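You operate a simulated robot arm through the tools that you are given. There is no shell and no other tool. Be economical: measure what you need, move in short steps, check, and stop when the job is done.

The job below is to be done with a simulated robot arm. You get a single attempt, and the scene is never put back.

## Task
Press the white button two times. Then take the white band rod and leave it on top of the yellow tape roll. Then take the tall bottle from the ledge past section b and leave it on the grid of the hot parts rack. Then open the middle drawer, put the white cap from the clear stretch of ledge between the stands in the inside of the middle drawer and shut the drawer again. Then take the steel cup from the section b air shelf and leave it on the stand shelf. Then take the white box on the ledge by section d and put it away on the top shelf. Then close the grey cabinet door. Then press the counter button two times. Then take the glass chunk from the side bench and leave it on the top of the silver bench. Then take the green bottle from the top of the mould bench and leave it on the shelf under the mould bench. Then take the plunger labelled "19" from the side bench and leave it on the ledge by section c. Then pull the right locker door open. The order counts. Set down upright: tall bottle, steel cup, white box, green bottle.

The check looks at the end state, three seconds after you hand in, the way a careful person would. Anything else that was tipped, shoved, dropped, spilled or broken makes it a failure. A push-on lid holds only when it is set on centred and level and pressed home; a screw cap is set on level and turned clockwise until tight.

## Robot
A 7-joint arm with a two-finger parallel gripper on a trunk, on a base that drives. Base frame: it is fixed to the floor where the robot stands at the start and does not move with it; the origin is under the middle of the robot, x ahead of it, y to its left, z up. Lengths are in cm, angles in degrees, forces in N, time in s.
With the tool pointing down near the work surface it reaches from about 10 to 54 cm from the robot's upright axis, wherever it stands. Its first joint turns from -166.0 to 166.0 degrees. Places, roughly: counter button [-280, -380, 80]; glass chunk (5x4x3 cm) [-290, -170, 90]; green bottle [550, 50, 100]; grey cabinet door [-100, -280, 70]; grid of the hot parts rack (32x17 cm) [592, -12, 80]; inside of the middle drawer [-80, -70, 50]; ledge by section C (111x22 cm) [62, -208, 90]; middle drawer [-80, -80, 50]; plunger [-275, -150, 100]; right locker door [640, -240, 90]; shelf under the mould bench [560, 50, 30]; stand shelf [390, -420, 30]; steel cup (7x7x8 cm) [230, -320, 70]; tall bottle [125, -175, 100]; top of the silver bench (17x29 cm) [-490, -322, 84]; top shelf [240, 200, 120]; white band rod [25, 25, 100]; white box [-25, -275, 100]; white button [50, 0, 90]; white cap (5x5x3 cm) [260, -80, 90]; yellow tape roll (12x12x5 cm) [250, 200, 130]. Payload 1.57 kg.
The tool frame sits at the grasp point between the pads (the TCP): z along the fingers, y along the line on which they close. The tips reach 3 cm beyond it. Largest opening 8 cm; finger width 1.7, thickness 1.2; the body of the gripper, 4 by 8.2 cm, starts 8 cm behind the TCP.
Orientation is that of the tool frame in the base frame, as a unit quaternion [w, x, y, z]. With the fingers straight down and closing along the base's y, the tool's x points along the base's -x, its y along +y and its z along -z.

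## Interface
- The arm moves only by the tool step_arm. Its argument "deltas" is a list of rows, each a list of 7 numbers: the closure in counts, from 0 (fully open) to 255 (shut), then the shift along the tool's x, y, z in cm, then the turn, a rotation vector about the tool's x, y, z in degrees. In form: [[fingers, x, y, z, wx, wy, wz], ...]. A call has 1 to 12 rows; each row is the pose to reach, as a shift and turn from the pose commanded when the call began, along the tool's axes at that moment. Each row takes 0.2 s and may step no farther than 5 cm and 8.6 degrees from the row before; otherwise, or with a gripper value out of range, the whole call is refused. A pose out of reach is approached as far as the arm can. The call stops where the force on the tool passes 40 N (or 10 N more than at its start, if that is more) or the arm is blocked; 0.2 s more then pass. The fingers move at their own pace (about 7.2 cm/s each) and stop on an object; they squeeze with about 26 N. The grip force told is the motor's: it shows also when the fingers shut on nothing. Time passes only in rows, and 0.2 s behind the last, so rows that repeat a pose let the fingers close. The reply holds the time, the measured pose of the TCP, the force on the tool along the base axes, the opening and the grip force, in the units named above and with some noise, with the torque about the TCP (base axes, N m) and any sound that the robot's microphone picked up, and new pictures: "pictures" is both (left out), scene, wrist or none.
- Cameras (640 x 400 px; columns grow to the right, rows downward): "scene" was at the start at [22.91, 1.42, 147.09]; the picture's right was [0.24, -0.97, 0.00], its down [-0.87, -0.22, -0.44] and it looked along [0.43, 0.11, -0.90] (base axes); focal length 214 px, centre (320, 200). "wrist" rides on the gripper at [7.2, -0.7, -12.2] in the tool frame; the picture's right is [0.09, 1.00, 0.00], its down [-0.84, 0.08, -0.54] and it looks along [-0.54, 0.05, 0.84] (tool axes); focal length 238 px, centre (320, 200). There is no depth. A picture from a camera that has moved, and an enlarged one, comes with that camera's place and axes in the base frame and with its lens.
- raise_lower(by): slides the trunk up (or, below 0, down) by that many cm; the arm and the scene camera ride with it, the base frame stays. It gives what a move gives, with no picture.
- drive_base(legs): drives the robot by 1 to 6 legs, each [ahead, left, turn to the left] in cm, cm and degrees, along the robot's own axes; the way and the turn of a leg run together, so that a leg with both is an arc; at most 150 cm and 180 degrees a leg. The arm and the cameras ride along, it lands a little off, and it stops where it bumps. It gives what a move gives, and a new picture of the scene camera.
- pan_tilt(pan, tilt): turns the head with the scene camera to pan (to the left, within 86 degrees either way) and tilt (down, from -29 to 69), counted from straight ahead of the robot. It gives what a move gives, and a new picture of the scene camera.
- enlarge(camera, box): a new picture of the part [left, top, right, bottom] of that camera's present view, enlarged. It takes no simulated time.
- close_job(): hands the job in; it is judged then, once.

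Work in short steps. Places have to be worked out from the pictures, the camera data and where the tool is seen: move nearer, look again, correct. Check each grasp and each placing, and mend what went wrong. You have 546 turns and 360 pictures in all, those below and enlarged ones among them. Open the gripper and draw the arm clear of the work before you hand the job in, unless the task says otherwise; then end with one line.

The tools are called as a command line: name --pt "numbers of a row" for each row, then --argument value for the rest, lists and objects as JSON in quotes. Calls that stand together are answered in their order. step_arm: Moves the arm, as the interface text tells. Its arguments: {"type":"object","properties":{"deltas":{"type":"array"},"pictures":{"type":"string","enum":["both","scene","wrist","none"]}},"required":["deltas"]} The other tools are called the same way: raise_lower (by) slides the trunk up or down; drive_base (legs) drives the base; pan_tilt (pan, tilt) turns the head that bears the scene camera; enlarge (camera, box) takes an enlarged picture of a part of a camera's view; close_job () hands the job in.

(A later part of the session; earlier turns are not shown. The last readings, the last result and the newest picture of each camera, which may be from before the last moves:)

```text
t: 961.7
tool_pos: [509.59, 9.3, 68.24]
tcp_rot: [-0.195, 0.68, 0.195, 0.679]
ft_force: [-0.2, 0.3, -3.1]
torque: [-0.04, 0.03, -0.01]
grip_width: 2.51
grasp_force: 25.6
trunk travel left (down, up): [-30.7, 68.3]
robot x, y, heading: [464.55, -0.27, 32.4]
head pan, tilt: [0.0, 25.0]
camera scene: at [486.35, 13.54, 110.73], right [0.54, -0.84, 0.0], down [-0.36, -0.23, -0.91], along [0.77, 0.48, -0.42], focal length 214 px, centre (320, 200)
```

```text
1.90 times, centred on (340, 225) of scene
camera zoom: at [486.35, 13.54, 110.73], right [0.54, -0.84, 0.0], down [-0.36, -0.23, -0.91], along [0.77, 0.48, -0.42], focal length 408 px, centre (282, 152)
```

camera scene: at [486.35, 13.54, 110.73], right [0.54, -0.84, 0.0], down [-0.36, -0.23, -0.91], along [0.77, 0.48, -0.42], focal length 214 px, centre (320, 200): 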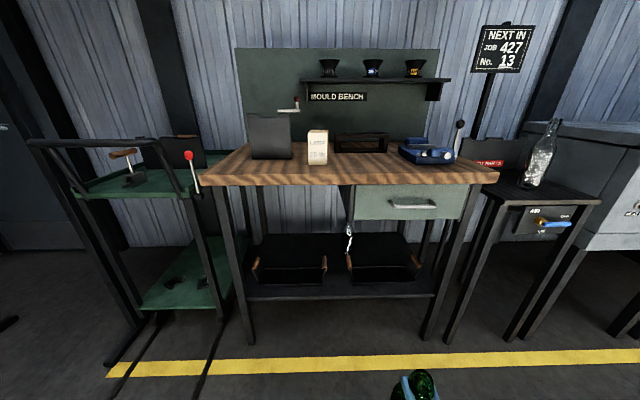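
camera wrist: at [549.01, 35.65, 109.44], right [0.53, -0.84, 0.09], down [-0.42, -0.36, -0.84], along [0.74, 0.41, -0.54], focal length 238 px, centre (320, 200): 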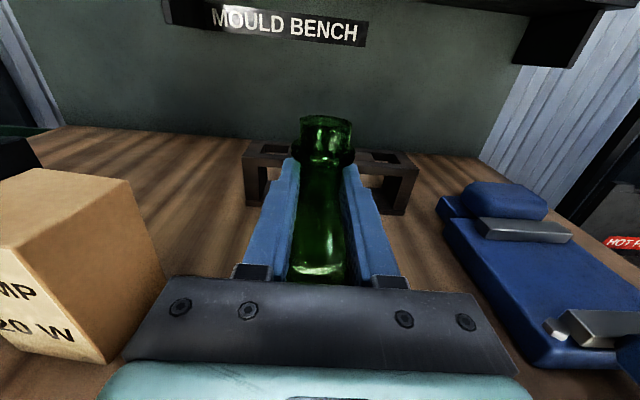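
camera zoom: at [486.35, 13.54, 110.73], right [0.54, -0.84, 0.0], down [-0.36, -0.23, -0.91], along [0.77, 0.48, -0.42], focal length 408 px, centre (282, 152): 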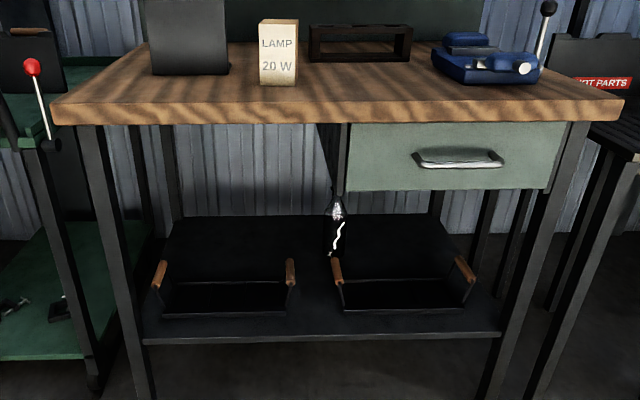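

The shelf holds two black trays with a gap between them (shelf centre). I lower 22 more and look again to triangulate shelf height and the gap.

raise_lower --by -20

pan_tilt --pan 0 --tilt 24

enlarge --camera "scene" --box '[200, 140, 460, 320]'

```text
t: 963.9
tool_pos: [509.56, 9.36, 48.21]
tcp_rot: [-0.194, 0.681, 0.194, 0.679]
ft_force: [-0.3, 0.3, -3.2]
torque: [-0.02, 0.01, -0.01]
grip_width: 2.47
grasp_force: 25.5
trunk travel left (down, up): [-10.7, 88.3]
robot x, y, heading: [464.36, -0.54, 32.4]
head pan, tilt: [0.0, 25.0]
```

```text
t: 964.5
tool_pos: [509.56, 9.28, 48.29]
tcp_rot: [-0.195, 0.68, 0.195, 0.679]
ft_force: [-0.2, -0.8, -4.0]
torque: [-0.06, 0.04, -0.03]
grip_width: 2.5
grasp_force: 26.2
trunk travel left (down, up): [-10.7, 88.3]
robot x, y, heading: [464.06, -0.23, 32.2]
head pan, tilt: [0.0, 24.0]
camera scene: at [486.37, 13.56, 90.9], right [0.54, -0.84, 0.0], down [-0.34, -0.22, -0.91], along [0.77, 0.49, -0.41], focal length 214 px, centre (320, 200)
```

scene: 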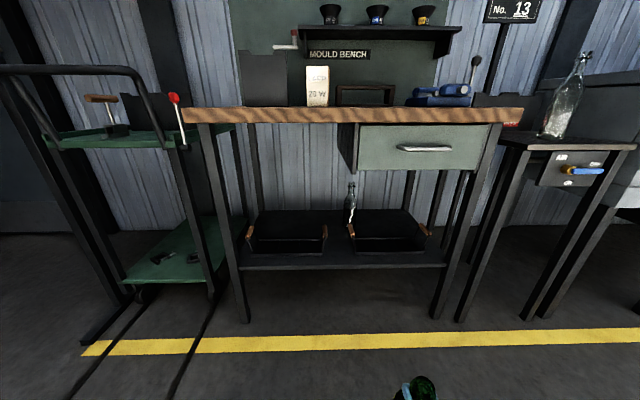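

```text
2.22 times, centred on (330, 230) of scene
camera zoom: at [486.37, 13.56, 90.9], right [0.54, -0.84, 0.0], down [-0.34, -0.22, -0.91], along [0.77, 0.49, -0.41], focal length 477 px, centre (298, 133)
```

zoom: 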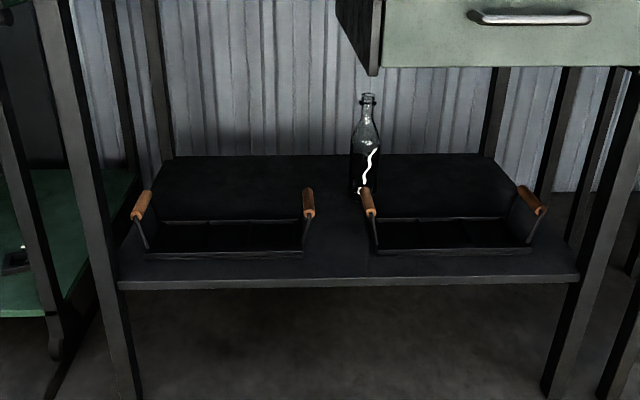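

Shelf z≈30.4, front edge ~(549,44.5); gap centre ≈(554.8,47.3). I move left 8, lower to base ~34, and drive in 50.

raise_lower --by -2

drive_base --legs '[[0, 8, 0], [46, 0, 0]]'

step_arm --pt "255 0 0 0 0 0 0" --pictures "wrist"

```text
t: 965.1
tool_pos: [509.52, 9.26, 46.17]
tcp_rot: [-0.195, 0.68, 0.195, 0.679]
ft_force: [-0.3, 0.3, -2.7]
torque: [-0.01, 0.06, 0.01]
grip_width: 2.47
grasp_force: 26.2
trunk travel left (down, up): [-8.7, 90.3]
robot x, y, heading: [464.48, -0.67, 32.3]
head pan, tilt: [0.0, 24.0]
```

```text
t: 968.5
tool_pos: [543.77, 40.5, 46.19]
tcp_rot: [-0.195, 0.68, 0.195, 0.679]
ft_force: [0.4, -0.7, -3.3]
torque: [0.0, 0.03, 0.0]
grip_width: 2.49
grasp_force: 25.8
trunk travel left (down, up): [-8.7, 90.3]
robot x, y, heading: [498.86, 30.6, 32.6]
head pan, tilt: [0.0, 24.0]
camera scene: at [520.64, 44.77, 88.9], right [0.54, -0.84, 0.0], down [-0.34, -0.22, -0.91], along [0.77, 0.49, -0.41], focal length 214 px, centre (320, 200)
```

scene: 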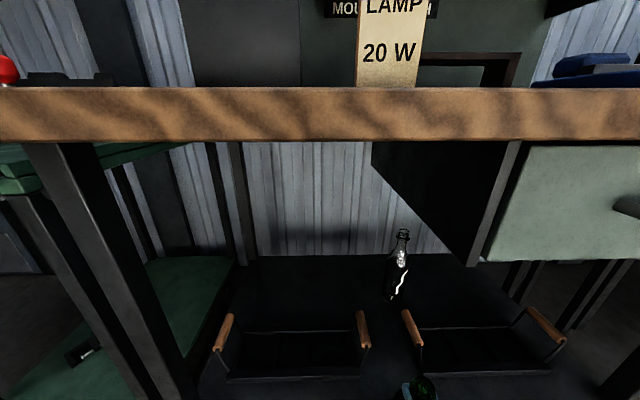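

```text
t: 969.0
tool_pos: [543.65, 40.43, 46.29]
tcp_rot: [-0.194, 0.681, 0.195, 0.678]
ft_force: [-0.1, -0.1, -3.3]
torque: [0.02, 0.01, 0.01]
grip_width: 2.44
grasp_force: 25.7
trunk travel left (down, up): [-8.7, 90.3]
robot x, y, heading: [498.56, 30.91, 32.7]
head pan, tilt: [0.0, 24.0]
camera wrist: at [533.11, 34.62, 53.39], right [0.53, -0.84, 0.09], down [-0.42, -0.35, -0.84], along [0.74, 0.4, -0.54], focal length 238 px, centre (320, 200)
```

wrist: 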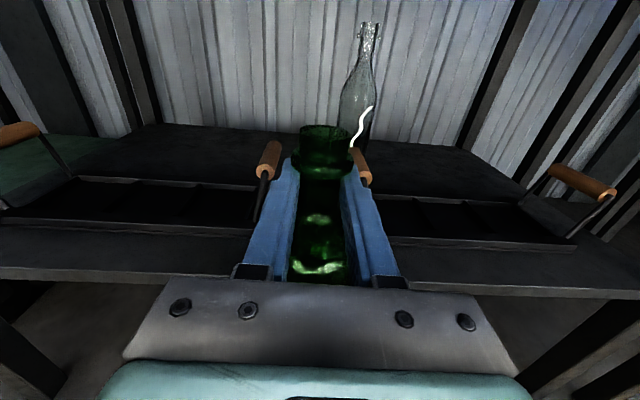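

The head is near the bench edge, so I extend with the arm instead: 6 cm forward.

step_arm --pt "255 0 0 2 0 0 0" --pt "255 0 0 4 0 0 0" --pt "255 0 0 6 0 0 0" --pt "255 0 0 8 0 0 0" --pictures "none"

```text
t: 970.0
tool_pos: [550.6, 44.8, 46.2]
tcp_rot: [-0.196, 0.68, 0.195, 0.679]
ft_force: [0.5, 0.1, -3.2]
torque: [-0.01, 0.04, -0.02]
grip_width: 2.45
grasp_force: 26.1
trunk travel left (down, up): [-8.7, 90.3]
robot x, y, heading: [498.61, 30.68, 32.4]
head pan, tilt: [0.0, 24.0]
```

It reached. Another 5 cm, then look.

step_arm --pt "255 0 0 2 0 0 0" --pt "255 0 0 4 0 0 0" --pt "255 0 0 5 0 0 0" --pictures "wrist"

```text
t: 970.8
tool_pos: [554.81, 47.32, 46.15]
tcp_rot: [-0.194, 0.68, 0.195, 0.679]
ft_force: [-0.2, 0.3, -3.4]
torque: [-0.01, 0.02, 0.04]
grip_width: 2.47
grasp_force: 26.3
trunk travel left (down, up): [-8.7, 90.3]
robot x, y, heading: [498.48, 30.77, 32.6]
head pan, tilt: [0.0, 24.0]
camera wrist: at [544.15, 41.54, 53.37], right [0.53, -0.84, 0.09], down [-0.42, -0.35, -0.84], along [0.74, 0.4, -0.54], focal length 238 px, centre (320, 200)
```

wrist: 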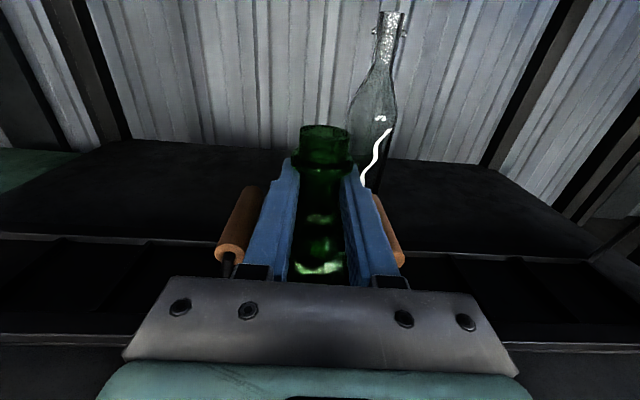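

In the gap between the trays. I lower to contact by trunk.

raise_lower --by -2.5

raise_lower --by -0.8

raise_lower --by -0.6

```text
t: 971.5
tool_pos: [555.0, 47.37, 44.33]
tcp_rot: [-0.195, 0.676, 0.195, 0.684]
ft_force: [1.7, 1.7, 23.0]
torque: [0.25, -0.26, 0.08]
grip_width: 2.51
grasp_force: 26.0
trunk travel left (down, up): [-6.2, 92.8]
robot x, y, heading: [498.43, 31.11, 32.7]
head pan, tilt: [0.0, 24.0]
```

```text
t: 972.0
tool_pos: [554.66, 47.3, 43.81]
tcp_rot: [-0.195, 0.674, 0.193, 0.686]
ft_force: [-8.1, -2.8, 37.1]
torque: [0.07, 0.18, 0.14]
grip_width: 2.48
grasp_force: 25.9
trunk travel left (down, up): [-5.4, 93.6]
robot x, y, heading: [498.38, 30.57, 32.6]
head pan, tilt: [0.0, 24.0]
```

```text
t: 972.4
tool_pos: [555.02, 47.43, 43.84]
tcp_rot: [-0.195, 0.671, 0.192, 0.689]
ft_force: [1.4, 1.3, 9.8]
torque: [0.44, -0.45, 0.06]
grip_width: 2.47
grasp_force: 26.3
trunk travel left (down, up): [-5.1, 93.9]
robot x, y, heading: [498.69, 30.51, 32.5]
head pan, tilt: [0.0, 24.0]
stopped: the force on the tool passed its limit at 50 N (the readings are from after the stop); the commanded pose is now the measured one
```

Contact (earlier than expected). I look before releasing.

raise_lower --by 0.4

step_arm --pt "255 0 0 0 0 0 0"

enlarge --camera "scene" --box '[300, 260, 500, 400]'

```text
t: 972.9
tool_pos: [554.93, 47.36, 43.88]
tcp_rot: [-0.195, 0.674, 0.192, 0.687]
ft_force: [1.9, 1.1, 2.4]
torque: [0.2, -0.33, -0.03]
grip_width: 2.48
grasp_force: 25.3
trunk travel left (down, up): [-5.5, 93.5]
robot x, y, heading: [498.36, 30.6, 32.1]
head pan, tilt: [0.0, 24.0]
```

```text
t: 973.3
tool_pos: [554.91, 47.46, 43.82]
tcp_rot: [-0.195, 0.674, 0.192, 0.686]
ft_force: [1.4, 0.0, 0.1]
torque: [0.03, -0.13, 0.0]
grip_width: 2.46
grasp_force: 26.0
trunk travel left (down, up): [-5.5, 93.5]
robot x, y, heading: [498.43, 30.77, 32.4]
head pan, tilt: [0.0, 24.0]
camera scene: at [520.61, 44.76, 85.73], right [0.54, -0.84, 0.0], down [-0.34, -0.22, -0.91], along [0.77, 0.49, -0.41], focal length 214 px, centre (320, 200)
camera wrist: at [544.12, 41.49, 50.8], right [0.52, -0.85, 0.09], down [-0.41, -0.34, -0.85], along [0.75, 0.4, -0.52], focal length 238 px, centre (320, 200)
```

scene: 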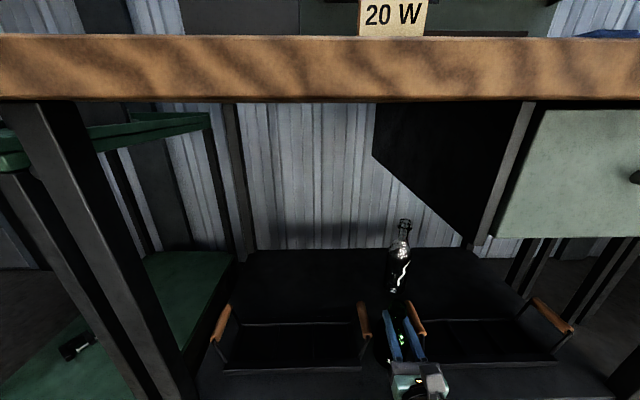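
wrist: 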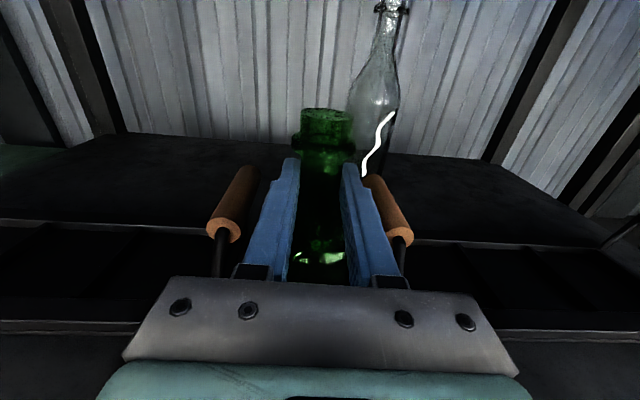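

```text
2.86 times, centred on (400, 330) of scene
camera zoom: at [520.61, 44.76, 85.73], right [0.54, -0.84, 0.0], down [-0.34, -0.22, -0.91], along [0.77, 0.49, -0.41], focal length 613 px, centre (91, -171)
```

zoom: 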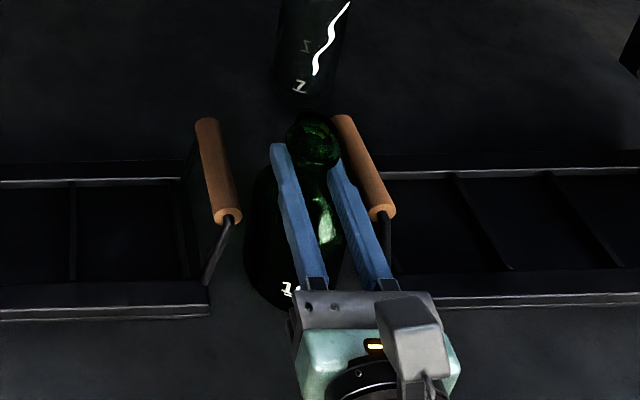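

Bottle stands upright centred in the gap on the shelf, and the handles are well clear of the fingers. I open slightly and withdraw straight back.

step_arm --pt "220 0 0 0 0 0 0" --pt "170 0 0 0 0 0 0" --pt "110 0 0 0 0 0 0" --pt "110 0 0 0 0 0 0" --pt "110 0 0 -3 0 0 0" --pt "110 0 0 -6 0 0 0" --pt "110 0 0 -9 0 0 0" --pt "110 0 0 -12 0 0 0" --pictures "wrist"

```text
t: 975.1
tool_pos: [544.7, 41.01, 43.61]
tcp_rot: [-0.194, 0.673, 0.192, 0.687]
ft_force: [-0.7, 0.0, -0.3]
torque: [-0.02, -0.01, -0.01]
grip_width: 4.53
grasp_force: 0.1
trunk travel left (down, up): [-5.5, 93.5]
robot x, y, heading: [498.38, 30.83, 32.8]
head pan, tilt: [0.0, 24.0]
camera wrist: at [533.99, 35.12, 50.62], right [0.52, -0.85, 0.09], down [-0.41, -0.34, -0.85], along [0.75, 0.4, -0.52], focal length 238 px, centre (320, 200)
```

wrist: 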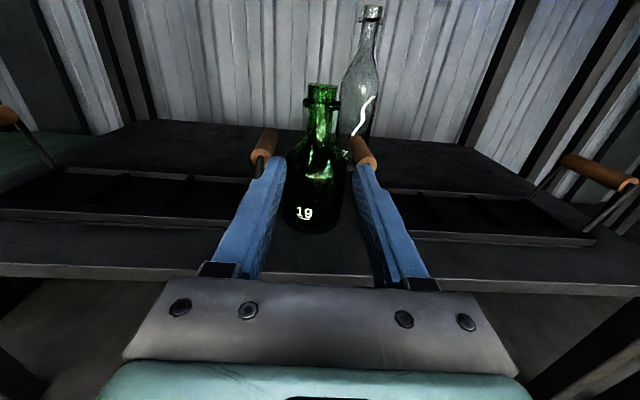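

Green bottle is on the shelf. I back away, raise, and rotate the tool to point down for the plunger.

drive_base --legs '[[-55, 0, 0]]'

raise_lower --by 40

raise_lower --by 36

step_arm --pt "0 0 0 0 4.9 -4.9 -4.9" --pt "0 0 0 0 9.8 -9.8 -9.8" --pt "0 0 0 0 14.7 -14.7 -14.7" --pt "0 0 0 0 19.6 -19.6 -19.6" --pt "0 0 0 0 24.5 -24.5 -24.5" --pt "0 0 0 0 29.4 -29.4 -29.4" --pt "0 0 0 0 34.3 -34.3 -34.3" --pt "0 0 0 0 39.2 -39.2 -39.2" --pt "0 0 0 0 44.1 -44.1 -44.1" --pt "0 0 0 0 49 -49 -49" --pt "0 0 0 0 53.9 -53.9 -53.9" --pt "0 0 0 0 58.8 -58.8 -58.8" --pictures "none"

step_arm --pt "0 0 0 0 3.5 -3.5 -3.5" --pt "0 0 0 0 7 -7 -7" --pt "0 0 0 0 10.5 -10.5 -10.5" --pictures "none"

```text
t: 978.3
tool_pos: [498.59, 11.7, 43.66]
tcp_rot: [-0.195, 0.673, 0.193, 0.687]
ft_force: [0.1, 0.0, -0.1]
torque: [0.0, -0.01, 0.01]
grip_width: 4.56
grasp_force: 0.1
trunk travel left (down, up): [-5.5, 93.5]
robot x, y, heading: [452.04, 1.33, 32.4]
head pan, tilt: [0.0, 24.0]
camera scene: at [474.32, 15.43, 85.73], right [0.54, -0.84, 0.0], down [-0.34, -0.22, -0.91], along [0.77, 0.49, -0.41], focal length 214 px, centre (320, 200)
```

scene: 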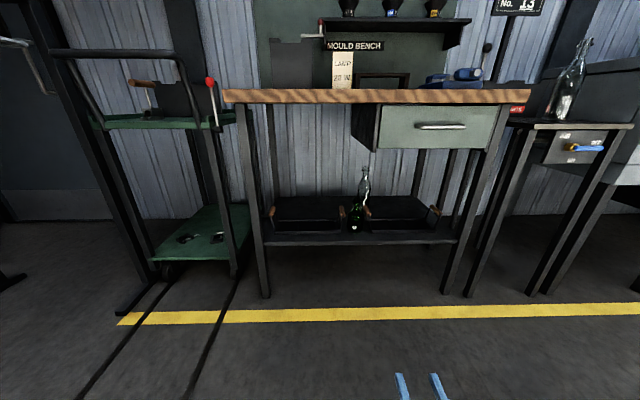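

```text
t: 982.1
tool_pos: [498.49, 11.78, 83.73]
tcp_rot: [-0.195, 0.673, 0.193, 0.687]
ft_force: [-0.5, 0.5, 0.3]
torque: [-0.01, -0.02, -0.01]
grip_width: 4.55
grasp_force: 0.1
trunk travel left (down, up): [-45.5, 53.5]
robot x, y, heading: [451.88, 1.56, 32.5]
head pan, tilt: [0.0, 24.0]
```

```text
t: 985.6
tool_pos: [498.64, 11.82, 119.76]
tcp_rot: [-0.194, 0.674, 0.192, 0.687]
ft_force: [-0.2, 0.1, -0.7]
torque: [-0.01, 0.01, 0.04]
grip_width: 4.56
grasp_force: 0.1
trunk travel left (down, up): [-81.5, 17.5]
robot x, y, heading: [452.2, 1.39, 32.3]
head pan, tilt: [0.0, 24.0]
```

```text
t: 988.2
tool_pos: [498.71, 11.85, 119.56]
tcp_rot: [-0.031, 0.558, 0.819, 0.131]
ft_force: [-0.6, 0.9, -0.8]
torque: [-0.04, 0.0, 0.01]
grip_width: 8.0
grasp_force: 0.0
trunk travel left (down, up): [-81.5, 17.5]
robot x, y, heading: [451.96, 1.26, 32.3]
head pan, tilt: [0.0, 24.0]
```

```text
t: 989.0
tool_pos: [498.62, 11.64, 119.64]
tcp_rot: [0.005, 0.486, 0.874, 0.007]
ft_force: [0.3, -0.2, -0.2]
torque: [-0.04, -0.01, -0.03]
grip_width: 8.01
grasp_force: 0.1
trunk travel left (down, up): [-81.5, 17.5]
robot x, y, heading: [452.43, 1.65, 32.3]
head pan, tilt: [0.0, 24.0]
```

drive_base --legs '[[0, 0, 90.7], [150, 0, 0], [0, 0, 90], [145, 0, 0], [145, 0, 0], [145, 0, 0]]'

pan_tilt --pan 0 --tilt 45

drive_base --legs '[[145, 0, 0], [132, 0, 0], [0, 0, -89]]'

enlarge --camera "scene" --box '[200, 80, 460, 260]'

```text
t: 1024.7
tool_pos: [-37.35, -134.31, 119.69]
tcp_rot: [0.009, 0.884, -0.468, -0.005]
ft_force: [-0.4, -0.4, -0.2]
torque: [0.03, 0.02, 0.03]
grip_width: 8.01
grasp_force: 0.2
trunk travel left (down, up): [-81.5, 17.5]
robot x, y, heading: [8.37, -121.86, -145.3]
head pan, tilt: [0.0, 24.0]
camera scene: at [-13.16, -137.12, 161.73], right [-0.57, 0.82, 0.0], down [0.33, 0.23, -0.91], along [-0.75, -0.52, -0.41], focal length 214 px, centre (320, 200)
```

scene: 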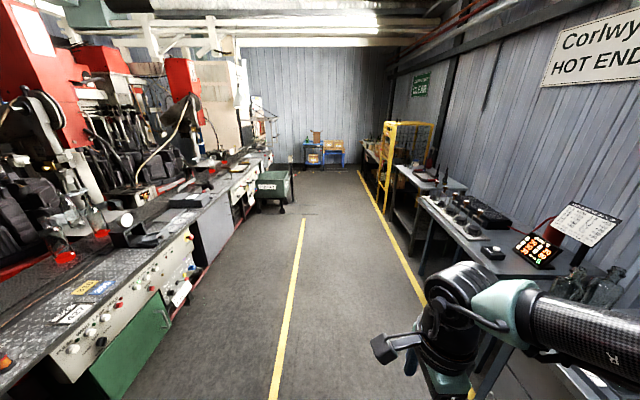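

```text
t: 1025.5
tool_pos: [-37.38, -134.24, 119.56]
tcp_rot: [0.008, 0.884, -0.468, -0.005]
ft_force: [0.7, -0.8, 0.7]
torque: [-0.01, 0.01, 0.0]
grip_width: 7.99
grasp_force: 0.0
trunk travel left (down, up): [-81.5, 17.5]
robot x, y, heading: [8.53, -122.39, -145.5]
head pan, tilt: [0.0, 45.0]
camera scene: at [-12.25, -136.49, 158.52], right [-0.57, 0.82, 0.0], down [0.58, 0.4, -0.71], along [-0.58, -0.4, -0.71], focal length 214 px, centre (320, 200)
```

scene: 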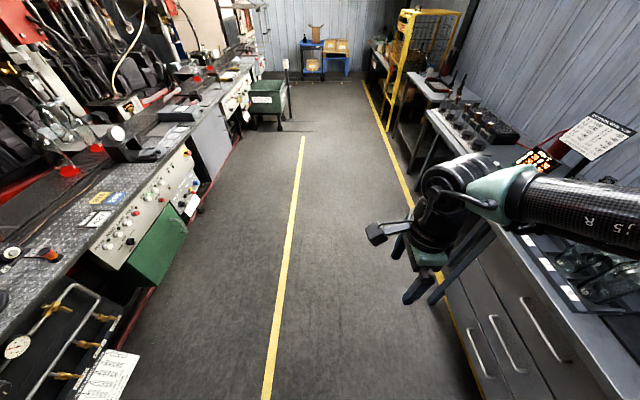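

```text
t: 1042.7
tool_pos: [-233.6, -232.91, 119.65]
tcp_rot: [-0.001, -0.304, 0.952, 0.009]
ft_force: [-0.8, 0.0, 1.0]
torque: [0.02, 0.0, -0.01]
grip_width: 7.99
grasp_force: 0.1
trunk travel left (down, up): [-81.5, 17.5]
robot x, y, heading: [-219.96, -278.24, 126.2]
head pan, tilt: [0.0, 45.0]
camera scene: at [-235.28, -258.13, 158.51], right [0.81, 0.59, 0.0], down [0.42, -0.57, -0.71], along [-0.42, 0.57, -0.71], focal length 214 px, centre (320, 200)
```

scene: 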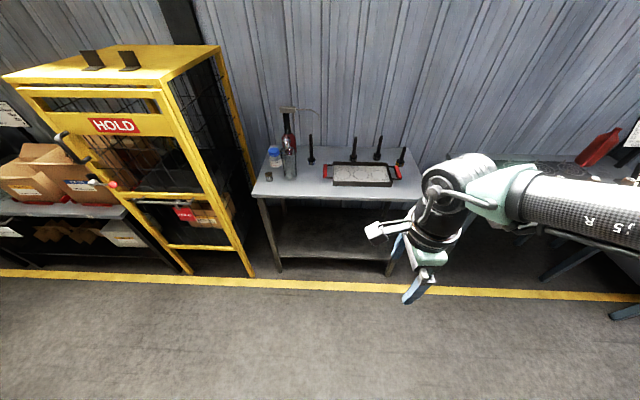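

```text
2.22 times, centred on (330, 170) of scene
camera zoom: at [-235.28, -258.13, 158.51], right [0.81, 0.59, 0.0], down [0.42, -0.57, -0.71], along [-0.42, 0.57, -0.71], focal length 477 px, centre (298, 267)
```

zoom: 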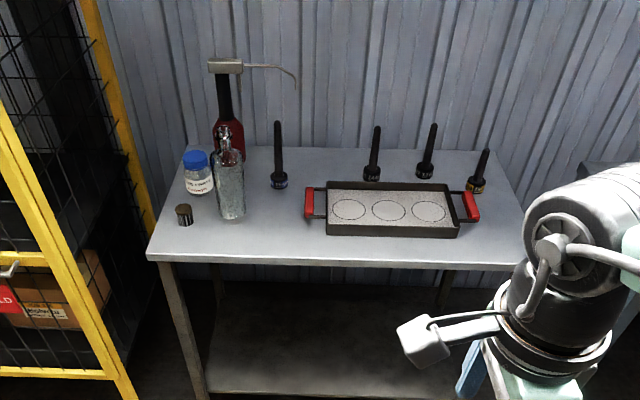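

I need to read the labels to find "19". I drive closer and enlarge.

drive_base --legs '[[0, 0, -3.2], [56, 0, 0]]'

enlarge --camera "scene" --box '[250, 180, 470, 310]'

```text
t: 1046.3
tool_pos: [-261.76, -184.73, 119.65]
tcp_rot: [-0.002, -0.278, 0.961, 0.009]
ft_force: [0.6, -0.1, 0.7]
torque: [-0.04, -0.02, -0.01]
grip_width: 7.97
grasp_force: 0.0
trunk travel left (down, up): [-81.5, 17.5]
robot x, y, heading: [-250.99, -230.74, 122.8]
head pan, tilt: [0.0, 45.0]
camera scene: at [-264.81, -209.86, 158.52], right [0.84, 0.54, 0.0], down [0.38, -0.59, -0.71], along [-0.38, 0.59, -0.71], focal length 214 px, centre (320, 200)
```

scene: 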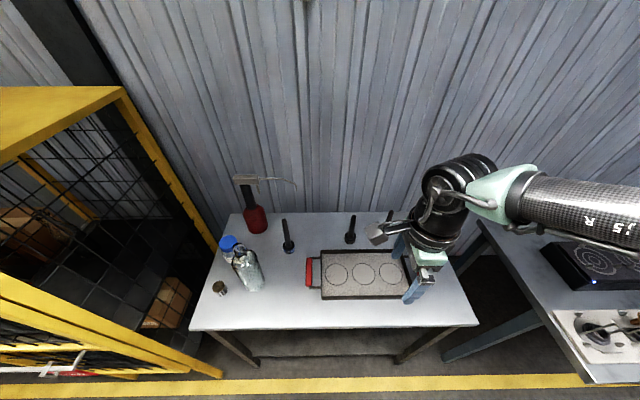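

```text
2.91 times, centred on (360, 245) of scene
camera zoom: at [-264.81, -209.86, 158.52], right [0.84, 0.54, 0.0], down [0.38, -0.59, -0.71], along [-0.38, 0.59, -0.71], focal length 624 px, centre (204, 69)
```

zoom: 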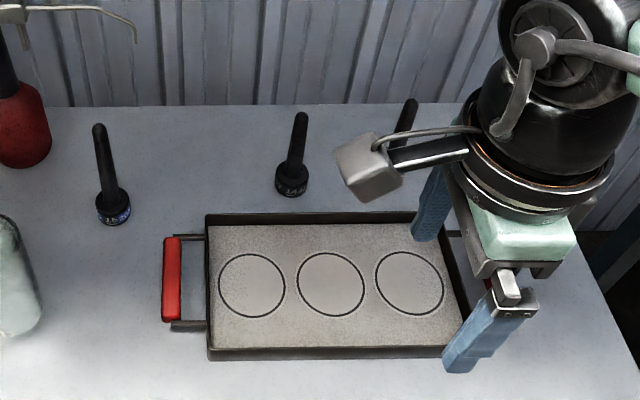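

drive_base --legs '[[0, -24, 0]]'

enlarge --camera "scene" --box '[220, 200, 360, 280]'

step_arm --pt "0 0 0 0 0 0 0" --pictures "wrist"

```text
t: 1048.1
tool_pos: [-241.75, -171.64, 119.69]
tcp_rot: [-0.001, -0.279, 0.96, 0.009]
ft_force: [0.7, -0.2, 0.1]
torque: [-0.03, -0.02, -0.03]
grip_width: 8.0
grasp_force: 0.1
trunk travel left (down, up): [-81.5, 17.5]
robot x, y, heading: [-230.48, -218.08, 123.0]
head pan, tilt: [0.0, 45.0]
camera scene: at [-244.75, -196.85, 158.51], right [0.84, 0.54, 0.0], down [0.39, -0.59, -0.71], along [-0.38, 0.59, -0.71], focal length 214 px, centre (320, 200)
```

scene: 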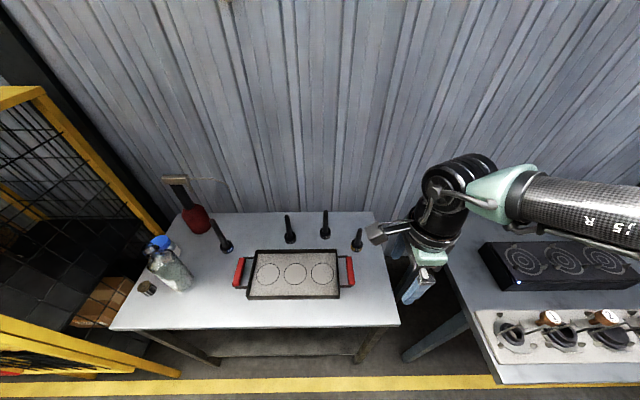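

```text
4.57 times, centred on (290, 240) of scene
camera zoom: at [-244.75, -196.85, 158.51], right [0.84, 0.54, 0.0], down [0.39, -0.59, -0.71], along [-0.38, 0.59, -0.71], focal length 980 px, centre (457, 17)
```

zoom: 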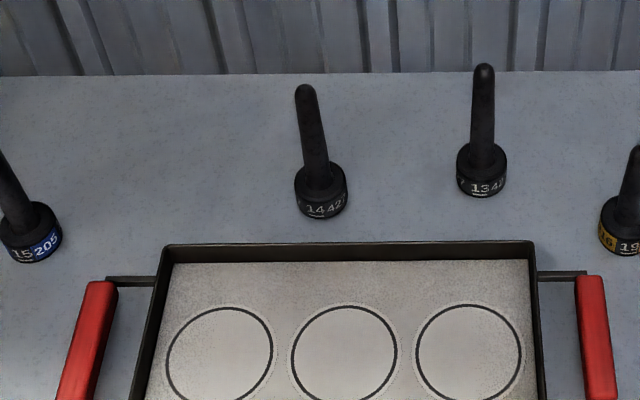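

```text
t: 1048.5
tool_pos: [-241.82, -171.61, 119.57]
tcp_rot: [-0.001, -0.279, 0.96, 0.01]
ft_force: [-0.6, -0.4, 0.6]
torque: [0.0, 0.03, -0.03]
grip_width: 8.0
grasp_force: 0.2
trunk travel left (down, up): [-81.5, 17.5]
robot x, y, heading: [-230.81, -218.07, 122.9]
head pan, tilt: [0.0, 45.0]
camera wrist: at [-247.37, -176.31, 131.82], right [-0.61, 0.79, 0.02], down [0.67, 0.5, 0.55], along [0.42, 0.35, -0.84], focal length 238 px, centre (320, 200)
```

wrist: 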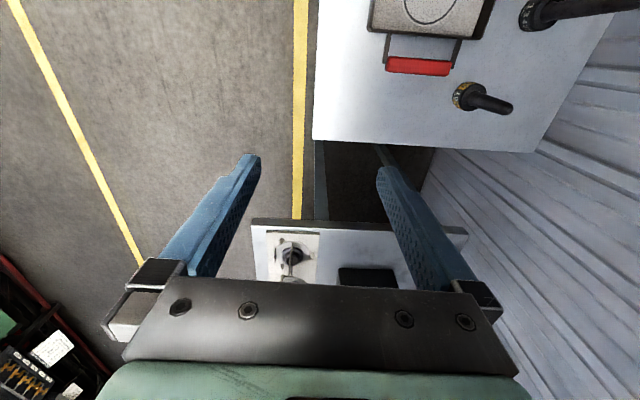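

Rightmost (yellow) looks like "316 19". I verify with a tight enlargement.

enlarge --camera "scene" --box '[335, 215, 385, 265]'

```text
8.00 times, centred on (360, 240) of scene
camera zoom: at [-244.81, -196.89, 158.51], right [0.84, 0.54, 0.0], down [0.39, -0.59, -0.71], along [-0.38, 0.59, -0.71], focal length 1716 px, centre (0, -120)
```

zoom: 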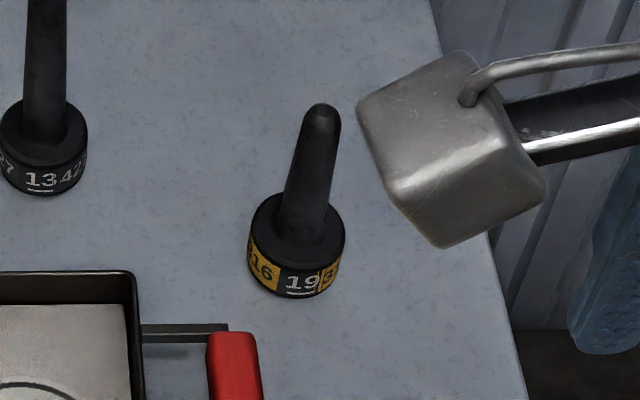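

Confirmed: "19" at ≈(−257,−151.5), rod top z≈99. I drive forward 22, bringing the tool nearly over it.

drive_base --legs '[[22, 0, 0]]'

step_arm --pt "0 0 0 4 0 0 0" --pt "0 0 0 7 0 0 0" --pictures "wrist"

```text
t: 1050.2
tool_pos: [-253.58, -153.62, 119.64]
tcp_rot: [-0.002, -0.279, 0.96, 0.009]
ft_force: [-0.3, 0.5, -0.2]
torque: [0.0, 0.01, -0.02]
grip_width: 7.99
grasp_force: 0.2
trunk travel left (down, up): [-81.5, 17.5]
robot x, y, heading: [-242.39, -199.47, 123.1]
head pan, tilt: [0.0, 45.0]
camera scene: at [-256.51, -178.66, 158.52], right [0.84, 0.54, 0.0], down [0.38, -0.59, -0.71], along [-0.38, 0.59, -0.71], focal length 214 px, centre (320, 200)
```

scene: 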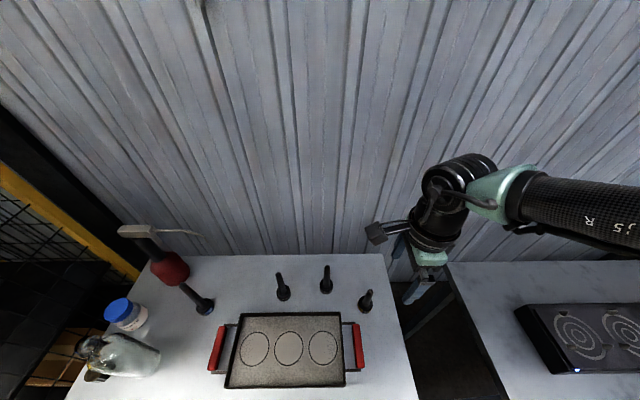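

```text
t: 1050.8
tool_pos: [-253.46, -153.31, 112.69]
tcp_rot: [-0.001, -0.279, 0.96, 0.01]
ft_force: [-0.1, 0.2, -0.2]
torque: [0.02, -0.03, -0.01]
grip_width: 8.0
grasp_force: 0.0
trunk travel left (down, up): [-81.5, 17.5]
robot x, y, heading: [-242.8, -199.75, 123.0]
head pan, tilt: [0.0, 45.0]
camera wrist: at [-259.12, -157.92, 124.85], right [-0.61, 0.79, 0.02], down [0.67, 0.5, 0.55], along [0.42, 0.35, -0.84], focal length 238 px, centre (320, 200)
```

wrist: 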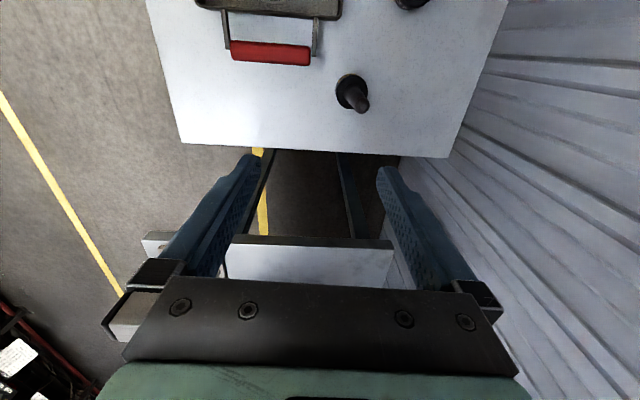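

Plunger at (−258,−150.7). I centre, level, and descend around its rod.

step_arm --pt "60 1.2 2.3 0 0.6 0 0" --pt "60 2.45 4.6 0 1.1 0 0" --pt "60 2.45 4.6 4 1.1 0 0" --pt "60 2.45 4.6 8 1.1 0 0" --pictures "wrist"

```text
t: 1051.8
tool_pos: [-258.19, -150.57, 104.85]
tcp_rot: [0.002, -0.279, 0.96, 0.0]
ft_force: [0.0, -0.4, -0.3]
torque: [0.05, 0.0, 0.02]
grip_width: 6.12
grasp_force: 0.1
trunk travel left (down, up): [-81.5, 17.5]
robot x, y, heading: [-242.61, -199.49, 122.7]
head pan, tilt: [0.0, 45.0]
camera wrist: at [-263.86, -154.9, 116.95], right [-0.61, 0.79, 0.0], down [0.66, 0.51, 0.54], along [0.43, 0.33, -0.84], focal length 238 px, centre (320, 200)
```

wrist: 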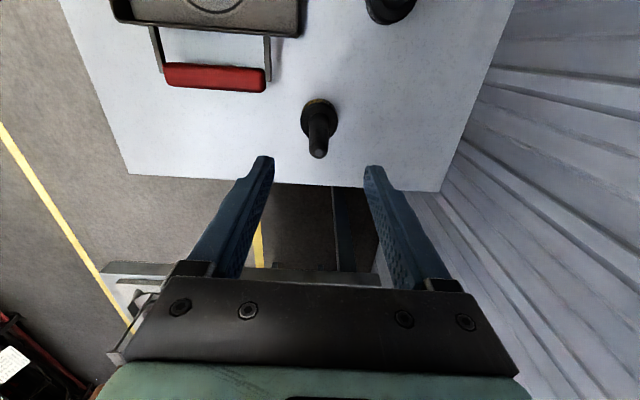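

Aligned. Descend and close.

step_arm --pt "60 0 0 4 0 0 0" --pt "60 0 0 8 0 0 0" --pt "60 0 0 8.8 0 0 0" --pt "160 0 0 8.8 0 0 0" --pt "255 0 0 8.8 0 0 0" --pt "255 0 0 8.8 0 0 0" --pt "255 0 0 8.8 0 0 0" --pictures "none"

step_arm --pt "255 0 0 -2 0 0 0" --pt "255 0 0 -6 0 0 0" --pt "255 0 0 -10 0 0 0" --pt "255 0 0 -14 0 0 0" --pt "255 0 0 -18 0 0 0" --pt "255 0 0 -22 0 0 0" --pictures "wrist"

```text
t: 1053.4
tool_pos: [-258.11, -150.68, 95.87]
tcp_rot: [0.001, -0.278, 0.961, 0.0]
ft_force: [-0.6, 0.4, -0.3]
torque: [-0.01, 0.02, -0.02]
grip_width: 1.68
grasp_force: 26.0
trunk travel left (down, up): [-81.5, 17.5]
robot x, y, heading: [-243.11, -199.59, 123.0]
head pan, tilt: [0.0, 45.0]
```

```text
t: 1054.8
tool_pos: [-258.09, -150.82, 118.11]
tcp_rot: [0.001, -0.279, 0.96, -0.001]
ft_force: [0.1, -0.2, -3.5]
torque: [0.0, 0.02, 0.03]
grip_width: 1.67
grasp_force: 26.2
trunk travel left (down, up): [-81.5, 17.5]
robot x, y, heading: [-242.74, -199.44, 123.1]
head pan, tilt: [0.0, 45.0]
camera wrist: at [-263.81, -155.15, 130.19], right [-0.61, 0.79, 0.0], down [0.66, 0.51, 0.54], along [0.43, 0.33, -0.84], focal length 238 px, centre (320, 200)
```

wrist: 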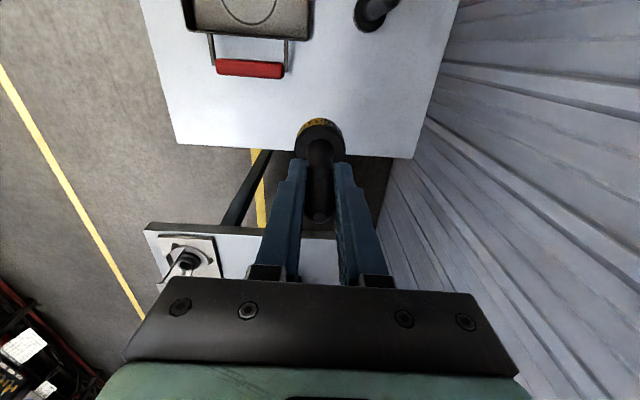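

Held. I back off and drive to section C's ledge, facing it.

drive_base --legs '[[-62, 0, 0], [0, 0, -90], [125, 0, 0], [126, 0, 0], [0, 0, -90]]'

enlarge --camera "scene" --box '[120, 120, 520, 320]'

```text
t: 1077.8
tool_pos: [16.0, -163.82, 117.88]
tcp_rot: [0.001, 0.962, 0.274, -0.001]
ft_force: [-0.3, 0.5, -3.7]
torque: [-0.01, -0.02, 0.03]
grip_width: 1.58
grasp_force: 26.0
trunk travel left (down, up): [-81.5, 17.5]
robot x, y, heading: [1.19, -114.44, -57.7]
head pan, tilt: [0.0, 45.0]
camera scene: at [14.65, -136.01, 158.51], right [-0.84, -0.53, 0.0], down [-0.38, 0.6, -0.71], along [0.38, -0.6, -0.71], focal length 214 px, centre (320, 200)
```

scene: 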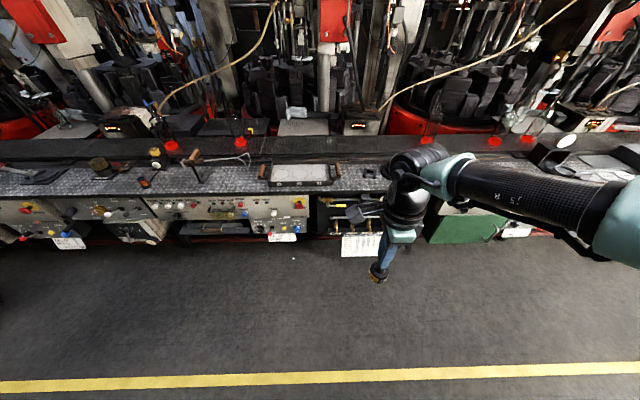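

```text
1.60 times, centred on (320, 220) of scene
camera zoom: at [14.65, -136.01, 158.51], right [-0.84, -0.53, 0.0], down [-0.38, 0.6, -0.71], along [0.38, -0.6, -0.71], focal length 343 px, centre (320, 168)
```

zoom: 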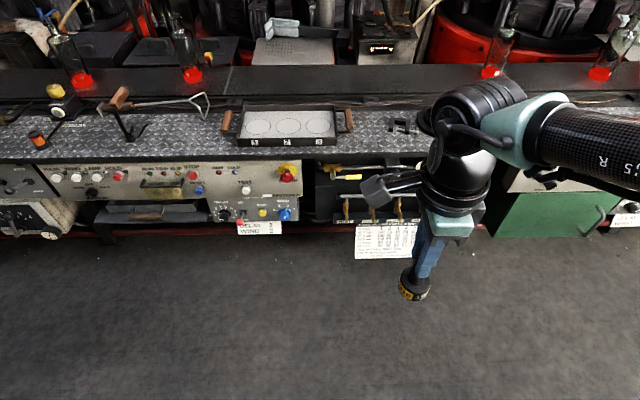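

A clear spot lies right of the round-marked tray at ≈(44,−213.5). I drive 45 forward, 3 right, and view.

drive_base --legs '[[48, -2.8, 0]]'

step_arm --pt "255 0 0 0 0 0 0" --pictures "wrist"

enlarge --camera "scene" --box '[280, 180, 480, 340]'

```text
t: 1080.6
tool_pos: [39.45, -205.8, 118.01]
tcp_rot: [0.0, 0.962, 0.275, -0.002]
ft_force: [-0.1, 0.0, -3.1]
torque: [0.02, 0.0, -0.02]
grip_width: 1.58
grasp_force: 25.9
trunk travel left (down, up): [-81.5, 17.5]
robot x, y, heading: [24.07, -156.47, -57.4]
head pan, tilt: [0.0, 45.0]
camera scene: at [37.94, -177.97, 158.51], right [-0.84, -0.54, 0.0], down [-0.38, 0.6, -0.71], along [0.38, -0.6, -0.71], focal length 214 px, centre (320, 200)
```

scene: 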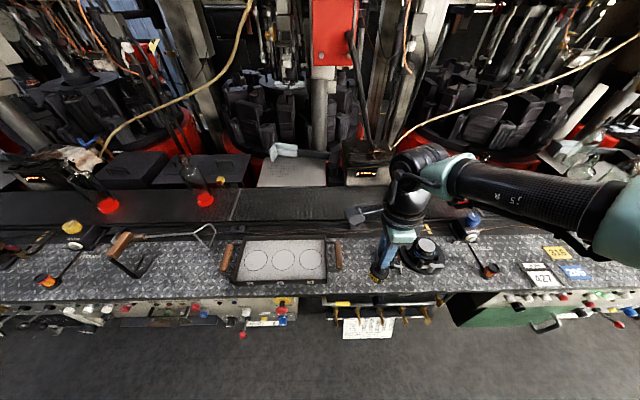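

```text
t: 1081.0
tool_pos: [39.37, -205.7, 118.08]
tcp_rot: [0.0, 0.962, 0.274, -0.001]
ft_force: [0.5, 0.7, -4.2]
torque: [0.01, 0.0, 0.03]
grip_width: 1.57
grasp_force: 25.9
trunk travel left (down, up): [-81.5, 17.5]
robot x, y, heading: [24.65, -156.45, -57.6]
head pan, tilt: [0.0, 45.0]
camera wrist: at [45.2, -201.34, 130.13], right [0.6, -0.8, 0.0], down [-0.67, -0.51, 0.54], along [-0.43, -0.33, -0.84], focal length 238 px, centre (320, 200)
```

wrist: 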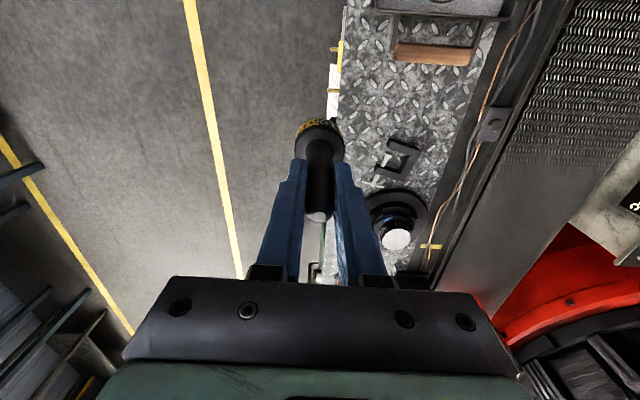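

```text
2.50 times, centred on (380, 260) of scene
camera zoom: at [37.91, -177.92, 158.52], right [-0.84, -0.54, 0.0], down [-0.38, 0.6, -0.71], along [0.38, -0.6, -0.71], focal length 536 px, centre (170, 50)
```

zoom: 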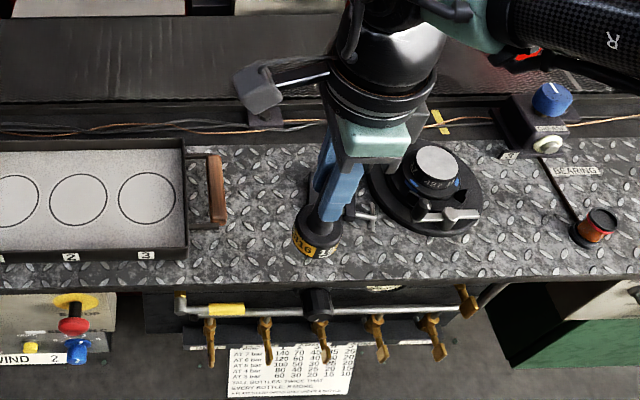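

Free plate between the tray handle and the square clamp: target (45.8,−215.2). I drive 11.4 forward and check.

drive_base --legs '[[11.4, 0.3, 0]]'

step_arm --pt "255 0 0 4 0 0 0" --pt "255 0 0 8 0 0 0" --pt "255 0 0 12 0 0 0"

```text
t: 1082.2
tool_pos: [45.66, -215.18, 118.05]
tcp_rot: [0.001, 0.962, 0.274, -0.002]
ft_force: [-1.0, 0.5, -3.6]
torque: [-0.01, 0.01, -0.02]
grip_width: 1.6
grasp_force: 26.8
trunk travel left (down, up): [-81.5, 17.5]
robot x, y, heading: [30.86, -165.81, -57.4]
head pan, tilt: [0.0, 45.0]
camera scene: at [44.23, -187.31, 158.52], right [-0.84, -0.54, 0.0], down [-0.38, 0.6, -0.71], along [0.38, -0.6, -0.71], focal length 214 px, centre (320, 200)
```

scene: 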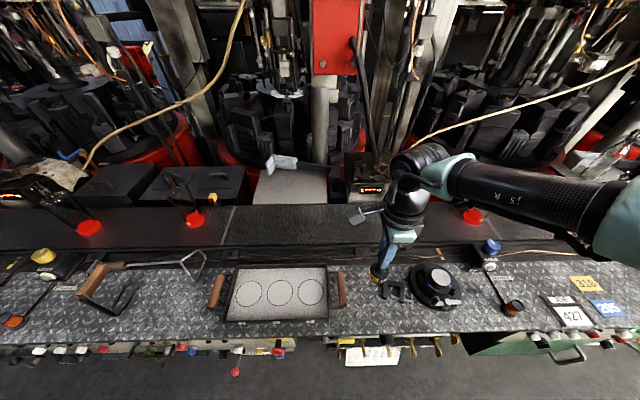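

```text
t: 1083.0
tool_pos: [45.74, -215.26, 105.87]
tcp_rot: [0.001, 0.962, 0.274, 0.0]
ft_force: [-0.8, 0.2, -3.2]
torque: [0.04, -0.01, -0.01]
grip_width: 1.58
grasp_force: 25.5
trunk travel left (down, up): [-81.5, 17.5]
robot x, y, heading: [30.95, -166.17, -57.6]
head pan, tilt: [0.0, 45.0]
camera scene: at [44.27, -187.4, 158.5], right [-0.84, -0.54, 0.0], down [-0.38, 0.6, -0.71], along [0.38, -0.6, -0.71], focal length 214 px, centre (320, 200)
camera wrist: at [51.54, -210.79, 118.06], right [0.6, -0.8, 0.0], down [-0.67, -0.51, 0.54], along [-0.43, -0.33, -0.84], focal length 238 px, centre (320, 200)
```

scene: 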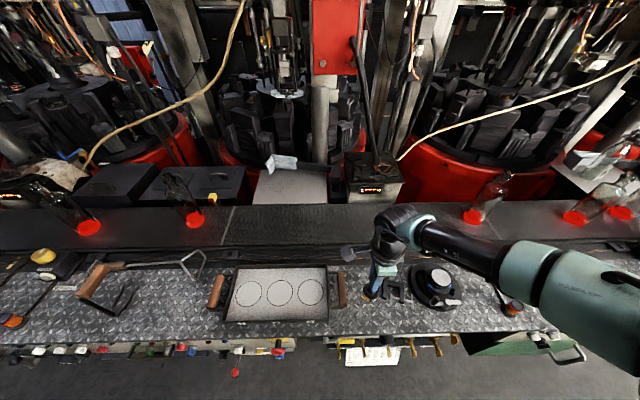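
wrist: 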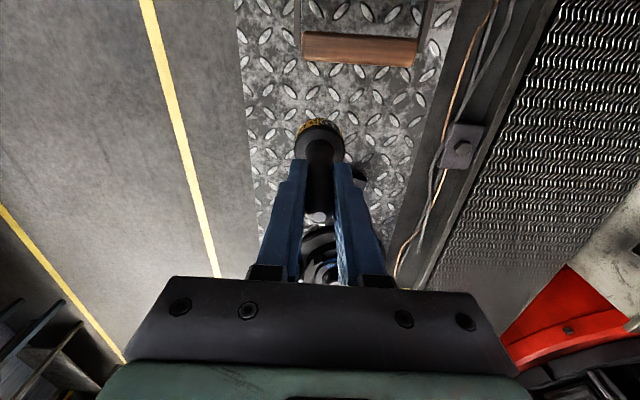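

Landing spot is clear. Fine descent.

step_arm --pt "255 0 0 2.5 0 0 0" --pt "255 0 0 4.5 0 0 0" --pictures "none"

step_arm --pt "255 0 0 0.4 0 0 0" --pt "255 0 0 0.8 0 0 0" --pt "255 0 0 1.2 0 0 0" --pictures "none"

```text
t: 1083.6
tool_pos: [45.67, -215.23, 101.43]
tcp_rot: [0.0, 0.962, 0.275, -0.001]
ft_force: [-0.2, 0.0, -3.2]
torque: [0.0, -0.04, 0.01]
grip_width: 1.6
grasp_force: 25.5
trunk travel left (down, up): [-81.5, 17.5]
robot x, y, heading: [30.71, -165.83, -57.6]
head pan, tilt: [0.0, 45.0]
```

```text
t: 1084.4
tool_pos: [45.61, -215.23, 100.28]
tcp_rot: [-0.002, 0.962, 0.274, -0.001]
ft_force: [0.5, 0.3, -4.5]
torque: [0.02, -0.03, 0.01]
grip_width: 1.55
grasp_force: 26.2
trunk travel left (down, up): [-81.5, 17.5]
robot x, y, heading: [30.99, -166.24, -57.8]
head pan, tilt: [0.0, 45.0]
```

step_arm --pt "255 0 0 0.4 0 0 0" --pt "255 0 0 0.8 0 0 0" --pictures "none"

step_arm --pt "255 0 0 0.3 0 0 0" --pt "255 0 0 0.6 0 0 0" --pictures "none"

```text
t: 1085.0
tool_pos: [45.71, -215.29, 99.81]
tcp_rot: [0.003, 0.962, 0.274, -0.002]
ft_force: [-2.9, 3.8, 22.8]
torque: [0.06, 0.16, -0.15]
grip_width: 1.63
grasp_force: 25.7
trunk travel left (down, up): [-81.5, 17.5]
robot x, y, heading: [30.67, -166.21, -57.9]
head pan, tilt: [0.0, 45.0]
```

```text
t: 1085.6
tool_pos: [45.71, -215.15, 99.05]
tcp_rot: [0.001, 0.962, 0.273, -0.001]
ft_force: [-1.8, -0.7, 22.5]
torque: [-0.05, 0.15, -0.03]
grip_width: 1.66
grasp_force: 25.9
trunk travel left (down, up): [-81.5, 17.5]
robot x, y, heading: [30.81, -166.29, -57.3]
head pan, tilt: [0.0, 45.0]
```

Contact. I relieve, open part-way, and lift.

step_arm --pt "255 0 0 -0.3 0 0 0" --pt "180 0 0 -0.3 0 0 0" --pt "110 0 0 -0.3 0 0 0" --pt "110 0 0 -0.3 0 0 0" --pt "110 0 0 -4 0 0 0" --pt "110 0 0 -8 0 0 0" --pt "110 0 0 -12 0 0 0" --pt "110 0 0 -16 0 0 0" --pt "110 0 0 -20 0 0 0"

```text
t: 1087.6
tool_pos: [45.69, -215.15, 118.84]
tcp_rot: [0.0, 0.962, 0.274, -0.001]
ft_force: [1.0, 0.2, -0.3]
torque: [0.01, 0.03, 0.01]
grip_width: 4.53
grasp_force: 0.0
trunk travel left (down, up): [-81.5, 17.5]
robot x, y, heading: [30.77, -165.97, -57.7]
head pan, tilt: [0.0, 45.0]
camera scene: at [44.24, -187.29, 158.52], right [-0.84, -0.54, 0.0], down [-0.38, 0.6, -0.71], along [0.38, -0.6, -0.71], focal length 214 px, centre (320, 200)
camera wrist: at [51.45, -210.78, 131.04], right [0.6, -0.8, 0.0], down [-0.67, -0.51, 0.54], along [-0.43, -0.33, -0.84], focal length 238 px, centre (320, 200)
```

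scene: 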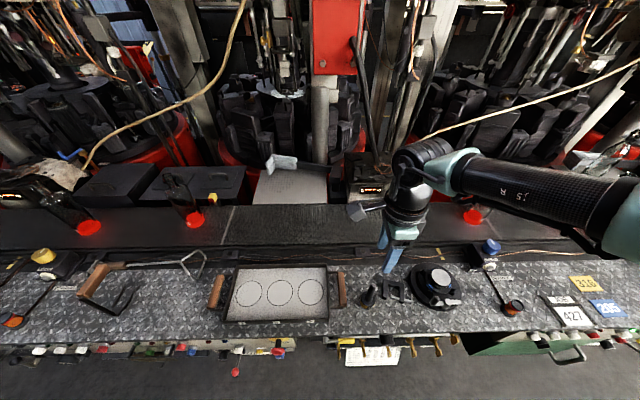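
wrist: 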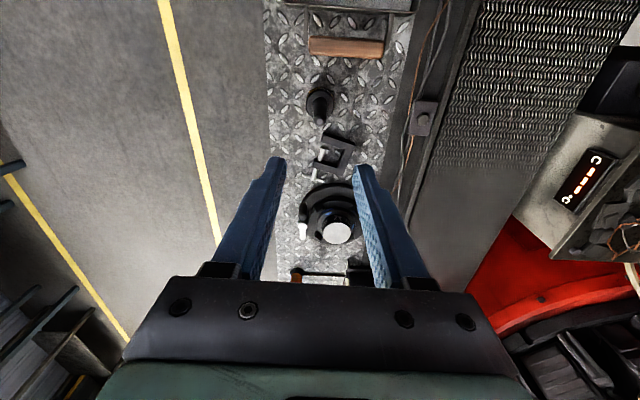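

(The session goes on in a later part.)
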